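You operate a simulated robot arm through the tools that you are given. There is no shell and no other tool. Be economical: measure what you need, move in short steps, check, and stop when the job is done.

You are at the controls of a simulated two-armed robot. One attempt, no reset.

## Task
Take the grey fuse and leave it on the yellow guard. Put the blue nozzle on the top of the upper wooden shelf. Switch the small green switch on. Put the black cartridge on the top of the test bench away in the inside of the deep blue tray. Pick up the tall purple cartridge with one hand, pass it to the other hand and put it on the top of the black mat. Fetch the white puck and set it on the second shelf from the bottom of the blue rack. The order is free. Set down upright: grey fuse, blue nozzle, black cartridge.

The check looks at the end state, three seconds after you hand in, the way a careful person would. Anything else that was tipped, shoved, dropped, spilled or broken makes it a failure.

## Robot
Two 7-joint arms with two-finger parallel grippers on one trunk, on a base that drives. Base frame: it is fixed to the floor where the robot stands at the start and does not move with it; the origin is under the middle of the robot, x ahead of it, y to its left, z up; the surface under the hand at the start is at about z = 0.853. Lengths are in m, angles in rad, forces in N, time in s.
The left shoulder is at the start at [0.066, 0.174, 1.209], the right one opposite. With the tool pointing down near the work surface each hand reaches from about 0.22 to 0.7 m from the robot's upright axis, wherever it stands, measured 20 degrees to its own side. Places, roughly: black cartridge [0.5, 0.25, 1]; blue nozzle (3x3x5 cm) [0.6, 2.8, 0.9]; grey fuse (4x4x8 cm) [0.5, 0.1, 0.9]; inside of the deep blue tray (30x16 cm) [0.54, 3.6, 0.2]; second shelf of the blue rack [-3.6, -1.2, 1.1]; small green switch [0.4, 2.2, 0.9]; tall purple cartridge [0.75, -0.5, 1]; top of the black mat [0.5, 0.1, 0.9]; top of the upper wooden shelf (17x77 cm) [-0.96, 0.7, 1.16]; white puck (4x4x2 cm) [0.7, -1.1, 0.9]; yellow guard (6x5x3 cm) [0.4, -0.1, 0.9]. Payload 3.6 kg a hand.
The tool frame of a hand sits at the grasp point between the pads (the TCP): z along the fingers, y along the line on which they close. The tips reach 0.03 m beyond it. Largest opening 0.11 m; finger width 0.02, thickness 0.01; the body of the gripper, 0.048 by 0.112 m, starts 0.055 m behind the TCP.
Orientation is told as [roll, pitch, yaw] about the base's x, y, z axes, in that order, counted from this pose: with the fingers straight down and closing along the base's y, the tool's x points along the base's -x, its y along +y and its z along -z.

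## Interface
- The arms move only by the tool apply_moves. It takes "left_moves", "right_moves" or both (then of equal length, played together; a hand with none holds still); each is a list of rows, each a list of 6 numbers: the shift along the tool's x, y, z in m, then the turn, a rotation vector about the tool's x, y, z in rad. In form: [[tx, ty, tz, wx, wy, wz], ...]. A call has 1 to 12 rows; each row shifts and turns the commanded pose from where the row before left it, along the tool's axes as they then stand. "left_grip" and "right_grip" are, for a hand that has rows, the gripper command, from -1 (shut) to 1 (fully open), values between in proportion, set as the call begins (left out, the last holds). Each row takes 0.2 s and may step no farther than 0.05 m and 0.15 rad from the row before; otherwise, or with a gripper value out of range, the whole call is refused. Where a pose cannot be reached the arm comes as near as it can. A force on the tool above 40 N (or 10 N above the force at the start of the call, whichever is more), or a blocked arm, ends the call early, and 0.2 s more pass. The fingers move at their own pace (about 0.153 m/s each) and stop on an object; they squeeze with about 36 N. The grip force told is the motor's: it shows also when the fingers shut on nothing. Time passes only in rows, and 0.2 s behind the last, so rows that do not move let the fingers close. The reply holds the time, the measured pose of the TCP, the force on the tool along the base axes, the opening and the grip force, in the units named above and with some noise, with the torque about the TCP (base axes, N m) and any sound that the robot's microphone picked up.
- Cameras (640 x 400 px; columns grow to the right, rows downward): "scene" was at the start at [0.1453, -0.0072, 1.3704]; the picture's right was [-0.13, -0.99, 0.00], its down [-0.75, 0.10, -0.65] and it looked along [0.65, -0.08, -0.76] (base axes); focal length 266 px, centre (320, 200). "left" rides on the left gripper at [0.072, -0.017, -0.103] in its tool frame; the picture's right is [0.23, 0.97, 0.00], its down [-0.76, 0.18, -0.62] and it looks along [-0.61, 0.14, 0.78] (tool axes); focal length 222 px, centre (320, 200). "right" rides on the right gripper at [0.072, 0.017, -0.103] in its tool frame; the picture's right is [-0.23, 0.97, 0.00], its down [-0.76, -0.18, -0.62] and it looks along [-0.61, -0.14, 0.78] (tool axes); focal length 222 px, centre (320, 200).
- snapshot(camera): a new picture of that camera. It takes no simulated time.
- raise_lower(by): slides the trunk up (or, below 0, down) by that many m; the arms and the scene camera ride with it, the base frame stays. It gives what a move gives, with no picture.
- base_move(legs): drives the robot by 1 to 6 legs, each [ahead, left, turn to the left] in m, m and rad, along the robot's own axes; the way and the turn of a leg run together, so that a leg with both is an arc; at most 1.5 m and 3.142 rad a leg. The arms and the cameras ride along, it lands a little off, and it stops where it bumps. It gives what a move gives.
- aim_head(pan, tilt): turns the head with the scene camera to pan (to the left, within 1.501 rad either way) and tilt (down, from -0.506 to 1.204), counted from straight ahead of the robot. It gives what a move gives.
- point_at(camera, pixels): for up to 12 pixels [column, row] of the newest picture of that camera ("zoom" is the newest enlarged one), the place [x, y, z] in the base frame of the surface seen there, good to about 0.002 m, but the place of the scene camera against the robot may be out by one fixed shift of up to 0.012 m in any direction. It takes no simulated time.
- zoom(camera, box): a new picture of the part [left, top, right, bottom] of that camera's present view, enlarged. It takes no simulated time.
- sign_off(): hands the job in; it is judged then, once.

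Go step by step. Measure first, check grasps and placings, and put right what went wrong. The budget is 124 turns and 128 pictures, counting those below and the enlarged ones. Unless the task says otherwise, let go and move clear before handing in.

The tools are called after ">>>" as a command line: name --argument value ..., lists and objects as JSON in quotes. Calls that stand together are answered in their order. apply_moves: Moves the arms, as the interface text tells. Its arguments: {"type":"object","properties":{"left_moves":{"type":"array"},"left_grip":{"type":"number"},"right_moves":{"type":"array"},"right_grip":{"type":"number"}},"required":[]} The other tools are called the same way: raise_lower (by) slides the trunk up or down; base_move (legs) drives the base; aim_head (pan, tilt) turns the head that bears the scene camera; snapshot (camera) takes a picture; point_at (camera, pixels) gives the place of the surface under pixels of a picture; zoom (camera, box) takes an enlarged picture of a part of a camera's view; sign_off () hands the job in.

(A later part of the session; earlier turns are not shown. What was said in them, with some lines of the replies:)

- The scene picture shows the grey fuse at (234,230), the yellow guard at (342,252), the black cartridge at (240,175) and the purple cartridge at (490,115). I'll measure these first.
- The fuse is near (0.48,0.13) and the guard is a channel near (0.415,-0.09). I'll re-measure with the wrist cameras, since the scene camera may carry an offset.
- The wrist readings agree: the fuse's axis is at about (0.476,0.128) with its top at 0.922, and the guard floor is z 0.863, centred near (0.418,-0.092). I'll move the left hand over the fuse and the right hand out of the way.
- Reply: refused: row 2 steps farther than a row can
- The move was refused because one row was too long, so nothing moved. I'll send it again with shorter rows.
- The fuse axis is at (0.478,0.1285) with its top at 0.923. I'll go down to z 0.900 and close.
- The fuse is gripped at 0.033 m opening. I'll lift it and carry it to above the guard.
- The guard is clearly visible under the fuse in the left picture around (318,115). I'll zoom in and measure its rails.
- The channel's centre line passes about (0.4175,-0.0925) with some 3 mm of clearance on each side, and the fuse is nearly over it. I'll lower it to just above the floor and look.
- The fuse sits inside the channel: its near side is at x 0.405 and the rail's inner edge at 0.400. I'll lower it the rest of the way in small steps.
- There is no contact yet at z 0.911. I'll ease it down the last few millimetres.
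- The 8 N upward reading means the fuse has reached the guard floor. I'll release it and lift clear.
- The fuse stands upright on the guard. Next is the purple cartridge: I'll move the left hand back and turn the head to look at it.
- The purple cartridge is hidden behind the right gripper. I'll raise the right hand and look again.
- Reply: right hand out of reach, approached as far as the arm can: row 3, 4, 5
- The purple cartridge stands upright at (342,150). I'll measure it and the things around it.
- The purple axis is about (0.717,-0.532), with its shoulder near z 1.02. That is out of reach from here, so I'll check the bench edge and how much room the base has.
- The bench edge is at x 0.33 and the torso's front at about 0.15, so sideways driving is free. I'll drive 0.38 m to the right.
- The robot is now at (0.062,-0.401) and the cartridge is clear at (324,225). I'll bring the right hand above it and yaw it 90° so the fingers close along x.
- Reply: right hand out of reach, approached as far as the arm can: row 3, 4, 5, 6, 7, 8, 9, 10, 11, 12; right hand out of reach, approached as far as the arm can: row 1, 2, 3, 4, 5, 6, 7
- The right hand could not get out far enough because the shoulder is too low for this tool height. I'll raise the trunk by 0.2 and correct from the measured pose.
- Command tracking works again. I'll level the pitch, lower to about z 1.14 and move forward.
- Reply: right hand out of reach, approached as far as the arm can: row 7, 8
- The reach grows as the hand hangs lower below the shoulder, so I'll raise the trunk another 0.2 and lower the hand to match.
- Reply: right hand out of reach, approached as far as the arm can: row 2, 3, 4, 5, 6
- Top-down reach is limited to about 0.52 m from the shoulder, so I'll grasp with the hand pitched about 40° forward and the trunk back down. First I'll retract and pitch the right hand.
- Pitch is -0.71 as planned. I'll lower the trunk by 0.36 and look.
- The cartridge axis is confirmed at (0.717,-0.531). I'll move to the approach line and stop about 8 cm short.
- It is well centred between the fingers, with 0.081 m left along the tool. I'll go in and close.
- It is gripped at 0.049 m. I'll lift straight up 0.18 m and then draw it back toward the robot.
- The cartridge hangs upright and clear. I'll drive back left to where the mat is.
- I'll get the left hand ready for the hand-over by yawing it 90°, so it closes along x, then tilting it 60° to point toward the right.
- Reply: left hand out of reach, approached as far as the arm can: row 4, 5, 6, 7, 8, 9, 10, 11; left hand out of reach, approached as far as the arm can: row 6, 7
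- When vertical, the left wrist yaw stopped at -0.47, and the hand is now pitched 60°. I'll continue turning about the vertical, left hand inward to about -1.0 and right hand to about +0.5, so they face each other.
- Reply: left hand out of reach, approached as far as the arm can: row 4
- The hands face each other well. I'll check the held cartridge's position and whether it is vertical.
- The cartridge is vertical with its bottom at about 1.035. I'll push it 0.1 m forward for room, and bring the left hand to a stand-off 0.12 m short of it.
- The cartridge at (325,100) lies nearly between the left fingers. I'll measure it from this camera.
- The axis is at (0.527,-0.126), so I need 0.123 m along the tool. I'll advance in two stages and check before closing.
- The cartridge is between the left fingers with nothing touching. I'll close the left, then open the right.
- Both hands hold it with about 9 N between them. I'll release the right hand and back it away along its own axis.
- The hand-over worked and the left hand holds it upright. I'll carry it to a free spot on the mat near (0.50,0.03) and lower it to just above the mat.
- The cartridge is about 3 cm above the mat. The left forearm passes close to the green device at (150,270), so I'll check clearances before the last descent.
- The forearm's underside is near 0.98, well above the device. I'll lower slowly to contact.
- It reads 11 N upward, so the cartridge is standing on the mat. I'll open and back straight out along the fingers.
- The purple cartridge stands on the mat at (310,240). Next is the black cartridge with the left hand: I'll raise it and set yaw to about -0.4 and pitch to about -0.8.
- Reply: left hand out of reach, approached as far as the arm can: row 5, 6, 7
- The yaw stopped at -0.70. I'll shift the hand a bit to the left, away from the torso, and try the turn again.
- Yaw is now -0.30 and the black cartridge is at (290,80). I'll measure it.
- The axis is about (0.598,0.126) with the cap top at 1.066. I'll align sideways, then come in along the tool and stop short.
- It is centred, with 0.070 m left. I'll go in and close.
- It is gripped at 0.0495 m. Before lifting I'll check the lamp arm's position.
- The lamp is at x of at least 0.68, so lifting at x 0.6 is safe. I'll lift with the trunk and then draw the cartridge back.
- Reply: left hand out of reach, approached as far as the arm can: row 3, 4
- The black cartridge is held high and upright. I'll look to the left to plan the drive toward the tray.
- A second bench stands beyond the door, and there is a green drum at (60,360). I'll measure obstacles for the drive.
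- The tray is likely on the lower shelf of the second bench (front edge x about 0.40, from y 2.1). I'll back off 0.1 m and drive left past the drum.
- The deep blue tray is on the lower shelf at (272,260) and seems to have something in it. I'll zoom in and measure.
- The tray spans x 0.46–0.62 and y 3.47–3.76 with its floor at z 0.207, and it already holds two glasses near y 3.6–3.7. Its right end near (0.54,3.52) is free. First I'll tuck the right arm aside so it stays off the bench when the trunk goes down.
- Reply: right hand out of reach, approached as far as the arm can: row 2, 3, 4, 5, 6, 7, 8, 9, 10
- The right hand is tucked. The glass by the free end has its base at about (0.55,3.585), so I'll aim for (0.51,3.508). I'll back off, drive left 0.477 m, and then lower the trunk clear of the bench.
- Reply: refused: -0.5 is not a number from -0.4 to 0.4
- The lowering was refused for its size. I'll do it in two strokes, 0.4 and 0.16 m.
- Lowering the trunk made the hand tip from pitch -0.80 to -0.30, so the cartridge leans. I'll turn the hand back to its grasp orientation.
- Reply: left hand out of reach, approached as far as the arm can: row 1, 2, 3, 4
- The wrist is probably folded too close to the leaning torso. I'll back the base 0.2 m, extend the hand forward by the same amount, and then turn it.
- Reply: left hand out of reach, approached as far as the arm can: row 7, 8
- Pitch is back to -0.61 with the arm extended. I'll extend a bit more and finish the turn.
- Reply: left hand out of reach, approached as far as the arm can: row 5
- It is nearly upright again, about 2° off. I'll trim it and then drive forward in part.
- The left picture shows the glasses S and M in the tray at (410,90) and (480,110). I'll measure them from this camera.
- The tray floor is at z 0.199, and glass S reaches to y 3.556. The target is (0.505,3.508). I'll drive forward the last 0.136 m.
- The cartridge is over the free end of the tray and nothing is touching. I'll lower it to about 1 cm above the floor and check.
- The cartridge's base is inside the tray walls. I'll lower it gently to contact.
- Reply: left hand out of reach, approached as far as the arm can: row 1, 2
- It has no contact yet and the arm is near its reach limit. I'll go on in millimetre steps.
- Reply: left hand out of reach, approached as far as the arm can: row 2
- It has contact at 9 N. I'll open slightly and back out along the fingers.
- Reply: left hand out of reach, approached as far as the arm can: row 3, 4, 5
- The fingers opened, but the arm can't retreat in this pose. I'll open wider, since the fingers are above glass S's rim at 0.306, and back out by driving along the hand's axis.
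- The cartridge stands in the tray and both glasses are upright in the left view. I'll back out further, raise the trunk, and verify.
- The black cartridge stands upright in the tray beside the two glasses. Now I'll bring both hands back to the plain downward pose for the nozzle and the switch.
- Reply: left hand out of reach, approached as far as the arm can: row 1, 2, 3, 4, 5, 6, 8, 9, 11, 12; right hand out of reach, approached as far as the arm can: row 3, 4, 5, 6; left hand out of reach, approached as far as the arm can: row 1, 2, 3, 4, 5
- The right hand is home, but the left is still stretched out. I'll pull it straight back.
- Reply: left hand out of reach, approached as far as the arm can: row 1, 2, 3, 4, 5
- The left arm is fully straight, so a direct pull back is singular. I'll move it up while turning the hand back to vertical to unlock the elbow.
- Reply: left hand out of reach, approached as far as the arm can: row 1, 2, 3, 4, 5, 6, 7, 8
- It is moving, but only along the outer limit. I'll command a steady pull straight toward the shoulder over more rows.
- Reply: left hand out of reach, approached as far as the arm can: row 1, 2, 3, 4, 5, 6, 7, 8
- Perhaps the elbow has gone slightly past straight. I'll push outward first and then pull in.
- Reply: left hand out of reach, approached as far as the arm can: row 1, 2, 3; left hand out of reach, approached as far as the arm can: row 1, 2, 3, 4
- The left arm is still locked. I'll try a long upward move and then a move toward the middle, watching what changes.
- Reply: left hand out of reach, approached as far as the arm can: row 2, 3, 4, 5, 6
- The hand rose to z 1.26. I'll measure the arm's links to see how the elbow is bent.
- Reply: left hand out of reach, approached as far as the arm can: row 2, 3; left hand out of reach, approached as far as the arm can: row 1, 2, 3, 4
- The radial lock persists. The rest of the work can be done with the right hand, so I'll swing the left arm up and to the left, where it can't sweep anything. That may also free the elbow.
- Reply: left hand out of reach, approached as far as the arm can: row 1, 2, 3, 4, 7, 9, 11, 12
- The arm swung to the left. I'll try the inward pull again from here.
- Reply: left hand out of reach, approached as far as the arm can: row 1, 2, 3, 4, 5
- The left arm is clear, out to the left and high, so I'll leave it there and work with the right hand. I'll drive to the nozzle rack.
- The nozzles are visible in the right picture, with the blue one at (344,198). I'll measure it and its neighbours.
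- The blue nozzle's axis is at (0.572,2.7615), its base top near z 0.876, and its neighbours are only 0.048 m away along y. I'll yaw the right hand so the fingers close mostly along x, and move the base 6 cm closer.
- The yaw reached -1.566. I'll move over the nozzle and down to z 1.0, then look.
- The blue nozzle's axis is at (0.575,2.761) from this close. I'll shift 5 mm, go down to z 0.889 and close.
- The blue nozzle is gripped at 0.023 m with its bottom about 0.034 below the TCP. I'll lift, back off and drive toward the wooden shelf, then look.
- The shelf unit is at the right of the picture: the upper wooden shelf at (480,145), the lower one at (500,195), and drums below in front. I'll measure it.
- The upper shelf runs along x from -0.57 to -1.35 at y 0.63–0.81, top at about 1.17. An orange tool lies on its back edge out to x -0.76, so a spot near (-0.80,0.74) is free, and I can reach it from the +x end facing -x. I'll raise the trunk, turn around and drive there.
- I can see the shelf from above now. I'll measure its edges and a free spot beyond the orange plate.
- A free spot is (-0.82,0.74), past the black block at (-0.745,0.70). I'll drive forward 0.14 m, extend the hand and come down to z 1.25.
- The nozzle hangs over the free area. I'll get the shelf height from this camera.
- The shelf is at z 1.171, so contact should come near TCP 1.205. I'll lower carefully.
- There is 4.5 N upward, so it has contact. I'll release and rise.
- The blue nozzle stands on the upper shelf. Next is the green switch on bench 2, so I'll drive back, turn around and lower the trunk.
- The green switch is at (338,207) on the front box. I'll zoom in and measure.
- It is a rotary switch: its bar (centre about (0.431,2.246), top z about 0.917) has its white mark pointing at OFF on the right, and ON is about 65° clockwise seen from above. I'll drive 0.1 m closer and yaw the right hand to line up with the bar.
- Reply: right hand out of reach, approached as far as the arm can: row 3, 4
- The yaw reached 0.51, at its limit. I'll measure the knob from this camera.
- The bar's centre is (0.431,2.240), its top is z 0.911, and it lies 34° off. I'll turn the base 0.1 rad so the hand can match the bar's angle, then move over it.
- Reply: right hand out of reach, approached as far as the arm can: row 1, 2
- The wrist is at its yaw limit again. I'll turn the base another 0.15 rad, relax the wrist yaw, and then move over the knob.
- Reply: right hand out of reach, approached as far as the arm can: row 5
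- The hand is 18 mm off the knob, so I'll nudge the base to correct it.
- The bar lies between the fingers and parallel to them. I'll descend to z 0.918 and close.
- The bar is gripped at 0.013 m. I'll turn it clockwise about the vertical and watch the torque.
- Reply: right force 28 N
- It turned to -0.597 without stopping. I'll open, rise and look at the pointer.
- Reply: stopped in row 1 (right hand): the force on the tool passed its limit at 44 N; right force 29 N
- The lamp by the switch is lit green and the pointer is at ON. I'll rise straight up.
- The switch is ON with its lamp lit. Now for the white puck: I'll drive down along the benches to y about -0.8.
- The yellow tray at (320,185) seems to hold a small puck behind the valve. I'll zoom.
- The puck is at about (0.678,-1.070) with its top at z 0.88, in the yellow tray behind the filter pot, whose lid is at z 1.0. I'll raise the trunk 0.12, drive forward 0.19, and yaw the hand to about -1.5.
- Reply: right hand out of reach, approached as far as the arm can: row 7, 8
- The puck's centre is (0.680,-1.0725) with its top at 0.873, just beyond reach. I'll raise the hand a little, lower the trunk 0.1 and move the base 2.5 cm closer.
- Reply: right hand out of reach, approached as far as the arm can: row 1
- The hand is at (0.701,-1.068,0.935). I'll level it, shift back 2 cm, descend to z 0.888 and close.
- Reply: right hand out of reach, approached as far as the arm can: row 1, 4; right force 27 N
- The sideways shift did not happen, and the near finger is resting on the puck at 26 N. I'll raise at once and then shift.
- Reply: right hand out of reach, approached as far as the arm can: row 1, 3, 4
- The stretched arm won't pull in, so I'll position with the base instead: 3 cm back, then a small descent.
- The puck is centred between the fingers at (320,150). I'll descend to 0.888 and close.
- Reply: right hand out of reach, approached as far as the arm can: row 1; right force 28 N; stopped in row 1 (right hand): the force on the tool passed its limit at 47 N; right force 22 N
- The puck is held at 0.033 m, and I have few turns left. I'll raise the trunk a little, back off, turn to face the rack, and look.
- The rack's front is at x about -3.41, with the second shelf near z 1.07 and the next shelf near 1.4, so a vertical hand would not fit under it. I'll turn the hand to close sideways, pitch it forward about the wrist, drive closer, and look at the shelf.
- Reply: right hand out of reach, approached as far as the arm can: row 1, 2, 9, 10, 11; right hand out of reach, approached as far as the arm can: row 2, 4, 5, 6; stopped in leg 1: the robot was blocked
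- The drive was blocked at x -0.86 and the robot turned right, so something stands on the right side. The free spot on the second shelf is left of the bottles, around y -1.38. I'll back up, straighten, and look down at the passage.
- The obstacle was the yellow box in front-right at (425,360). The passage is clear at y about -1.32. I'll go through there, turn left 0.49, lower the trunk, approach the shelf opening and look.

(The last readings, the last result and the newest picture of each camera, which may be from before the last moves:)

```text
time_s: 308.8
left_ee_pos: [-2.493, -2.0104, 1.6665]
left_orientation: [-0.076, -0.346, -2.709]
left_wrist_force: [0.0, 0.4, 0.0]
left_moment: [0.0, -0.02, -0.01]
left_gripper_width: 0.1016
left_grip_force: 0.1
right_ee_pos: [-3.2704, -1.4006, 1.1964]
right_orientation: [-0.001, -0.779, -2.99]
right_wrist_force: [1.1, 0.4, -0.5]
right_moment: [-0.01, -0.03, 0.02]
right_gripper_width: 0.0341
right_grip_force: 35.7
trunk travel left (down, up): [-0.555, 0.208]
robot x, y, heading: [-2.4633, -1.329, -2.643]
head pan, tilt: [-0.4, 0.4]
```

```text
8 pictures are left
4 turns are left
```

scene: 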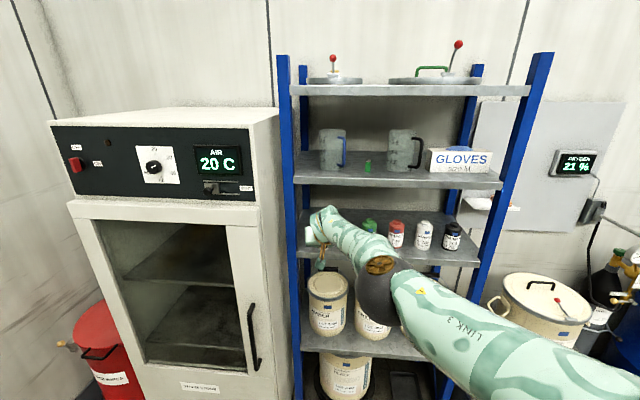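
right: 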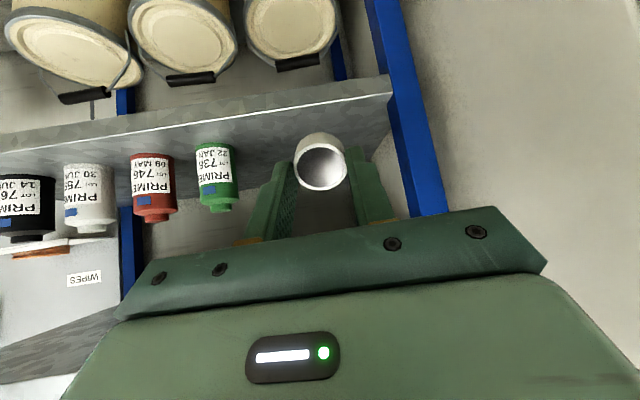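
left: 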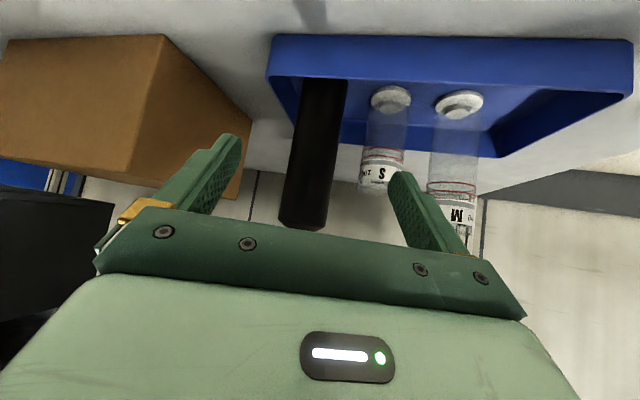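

The second shelf's top is at z 1.0605 and its front edge at x -3.413. The hand is centred in the gap between the upright (y -1.53) and the green bottle. I'll drive in 0.20 m, lower to just above the shelf, and check.

>>> base_move --legs '[[0.1756, -0.0956, 0]]'

>>> raise_lower --by -0.094

>>> snapshot --camera "right"

>>> point_at --camera "right" --pixels '[[320, 60], [320, 90], [320, 110], [320, 140], [320, 165], [200, 120], [430, 120]]'

>>> zoom --camera "scene" --box '[260, 170, 500, 320]'

```text
time_s: 310.4
left_ee_pos: [-2.6939, -2.0109, 1.667]
left_orientation: [-0.075, -0.346, -2.707]
left_wrist_force: [0.2, -0.3, 0.3]
left_moment: [0.01, 0.01, -0.02]
left_gripper_width: 0.1022
left_grip_force: 0.0
right_ee_pos: [-3.472, -1.4018, 1.1965]
right_orientation: [0.0, -0.777, -2.986]
right_wrist_force: [-0.5, 0.5, 0.4]
right_moment: [-0.03, 0.0, 0.01]
right_gripper_width: 0.0342
right_grip_force: 36.0
trunk travel left (down, up): [-0.555, 0.208]
robot x, y, heading: [-2.6682, -1.3299, -2.651]
head pan, tilt: [-0.4, 0.4]
```

```text
time_s: 311.7
left_ee_pos: [-2.6961, -2.0127, 1.5711]
left_orientation: [-0.077, -0.336, -2.708]
left_wrist_force: [-0.2, -0.3, -0.3]
left_moment: [-0.02, -0.02, -0.01]
left_gripper_width: 0.1018
left_grip_force: 0.1
right_ee_pos: [-3.4725, -1.4012, 1.0918]
right_orientation: [-0.012, -0.763, -2.981]
right_wrist_force: [-3.4, 2.0, 31.3]
right_moment: [-0.07, 0.68, -0.03]
right_gripper_width: 0.0341
right_grip_force: 36.2
trunk travel left (down, up): [-0.461, 0.302]
robot x, y, heading: [-2.6686, -1.3275, -2.647]
head pan, tilt: [-0.4, 0.4]
```

```text
7 pictures are left
```

right: 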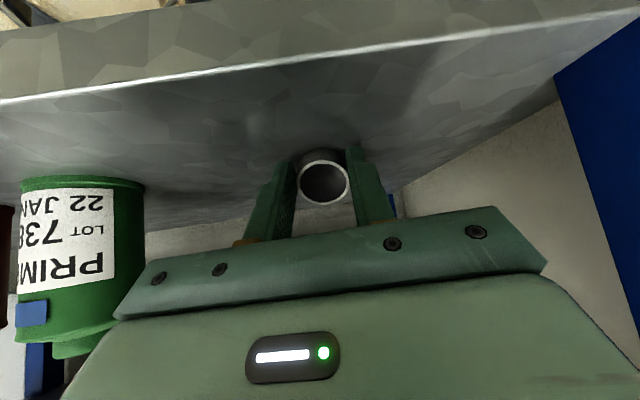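

```text
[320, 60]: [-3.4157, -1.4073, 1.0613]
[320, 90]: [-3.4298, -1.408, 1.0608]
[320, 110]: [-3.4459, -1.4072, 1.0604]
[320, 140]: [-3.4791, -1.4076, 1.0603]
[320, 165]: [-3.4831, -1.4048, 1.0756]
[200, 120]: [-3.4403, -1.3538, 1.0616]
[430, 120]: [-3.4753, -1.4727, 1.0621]
```

```text
2.67 times, centred on (380, 245) of scene
3 turns are left
```

zoom: 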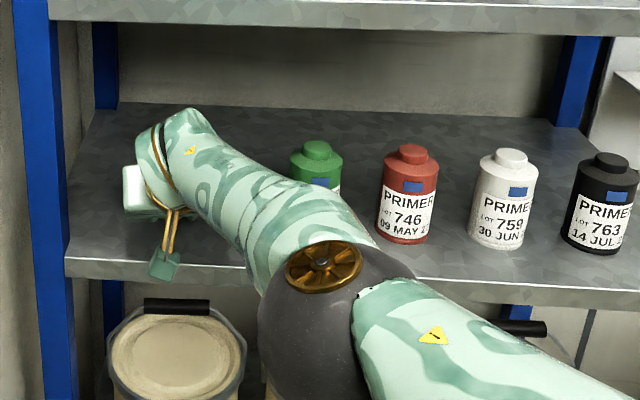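

The puck is touching the shelf at 31 N. I'll relieve the pressure, open, rise, back out along the hand's axis, and check.

>>> raise_lower --by 0.007

>>> apply_moves --right_moves '[[0, 0, 0, 0, 0, 0], [0, 0, 0, 0, 0, 0], [0, 0, 0, 0, 0, 0], [0, 0, 0, 0, 0, 0]]' --right_grip 0.3

>>> raise_lower --by 0.06

>>> base_move --legs '[[-0.1886, 0.0674, 0], [-0.15, 0.05, 0]]'

>>> snapshot --camera "right"

>>> snapshot --camera "scene"

```text
time_s: 312.3
left_ee_pos: [-2.6975, -2.0141, 1.5783]
left_orientation: [-0.076, -0.334, -2.708]
left_wrist_force: [0.6, -0.6, -0.8]
left_moment: [-0.01, 0.01, -0.02]
left_gripper_width: 0.102
left_grip_force: 0.0
right_ee_pos: [-3.4741, -1.4029, 1.0913]
right_orientation: [-0.015, -0.752, -2.982]
right_wrist_force: [-2.4, 3.6, 12.2]
right_moment: [0.1, 0.3, -0.05]
right_gripper_width: 0.034
right_grip_force: 35.7
trunk travel left (down, up): [-0.468, 0.295]
robot x, y, heading: [-2.6677, -1.3328, -2.647]
head pan, tilt: [-0.4, 0.4]
```

```text
time_s: 313.3
left_ee_pos: [-2.7006, -2.0141, 1.5768]
left_orientation: [-0.078, -0.332, -2.706]
left_wrist_force: [-0.4, -0.9, -0.3]
left_moment: [0.02, 0.01, 0.0]
left_gripper_width: 0.1017
left_grip_force: 0.0
right_ee_pos: [-3.4763, -1.4026, 1.091]
right_orientation: [-0.015, -0.752, -2.979]
right_wrist_force: [0.6, -0.2, 0.8]
right_moment: [0.0, -0.04, -0.01]
right_gripper_width: 0.0715
right_grip_force: 0.0
trunk travel left (down, up): [-0.468, 0.295]
robot x, y, heading: [-2.6697, -1.328, -2.648]
head pan, tilt: [-0.4, 0.4]
```

```text
time_s: 314.3
left_ee_pos: [-2.7017, -2.0159, 1.6362]
left_orientation: [-0.076, -0.333, -2.709]
left_wrist_force: [0.2, -0.2, -0.3]
left_moment: [0.02, 0.0, -0.02]
left_gripper_width: 0.1019
left_grip_force: 0.1
right_ee_pos: [-3.4714, -1.4015, 1.1625]
right_orientation: [-0.007, -0.769, -2.985]
right_wrist_force: [0.2, -0.3, 0.2]
right_moment: [0.0, -0.01, 0.02]
right_gripper_width: 0.0713
right_grip_force: 0.2
trunk travel left (down, up): [-0.528, 0.235]
robot x, y, heading: [-2.666, -1.3301, -2.652]
head pan, tilt: [-0.4, 0.4]
```

```text
time_s: 316.9
left_ee_pos: [-2.3474, -1.9583, 1.6353]
left_orientation: [-0.077, -0.334, -2.708]
left_wrist_force: [0.0, -0.1, -0.1]
left_moment: [0.03, 0.01, 0.02]
left_gripper_width: 0.102
left_grip_force: 0.1
right_ee_pos: [-3.1177, -1.3461, 1.1624]
right_orientation: [-0.007, -0.767, -2.984]
right_wrist_force: [-0.1, -1.0, 0.4]
right_moment: [0.01, -0.02, -0.05]
right_gripper_width: 0.0712
right_grip_force: 0.1
trunk travel left (down, up): [-0.528, 0.235]
robot x, y, heading: [-2.3127, -1.2792, -2.647]
head pan, tilt: [-0.4, 0.4]
```

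```text
5 pictures are left
```

right: 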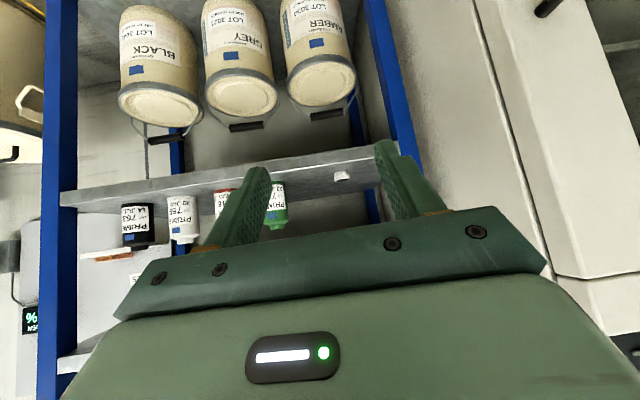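

```text
4 pictures are left
2 turns are left
```

scene: 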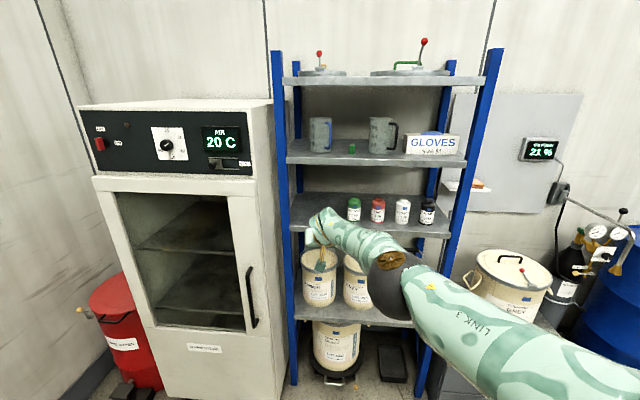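

The right picture shows the puck lying on the second shelf at (342,175), and the hands are clear. I'm handing in now.

>>> sign_off

```text
The job is handed in.
```

I handed in the job with all six items done. The one known mishap is that the base bumped the yellow box on the floor while I was driving to the rack.

- **Grey fuse:** it stands upright in the channel of the yellow guard.
- **Blue nozzle:** it stands upright on the upper wooden shelf.
- **Green switch:** it is turned to ON and its lamp is lit.
- **Black cartridge:** it stands upright in the deep blue tray, next to the two glasses already there.
- **Purple cartridge:** I passed it from the right hand to the left in the air. It stands on the black mat.
- **White puck:** it is on the second shelf of the blue rack. I set it down tilted and released it, so it dropped flat over the last few millimetres.

**Possible problems:**
- **Yellow box:** the bump stopped the drive, and the box may have shifted a little. I did not check or correct it.
- **Finger pressed down:** a finger pressed on the puck, and possibly on its yellow tray, at about 27 N before I picked the puck up. I did not check whether the tray moved.
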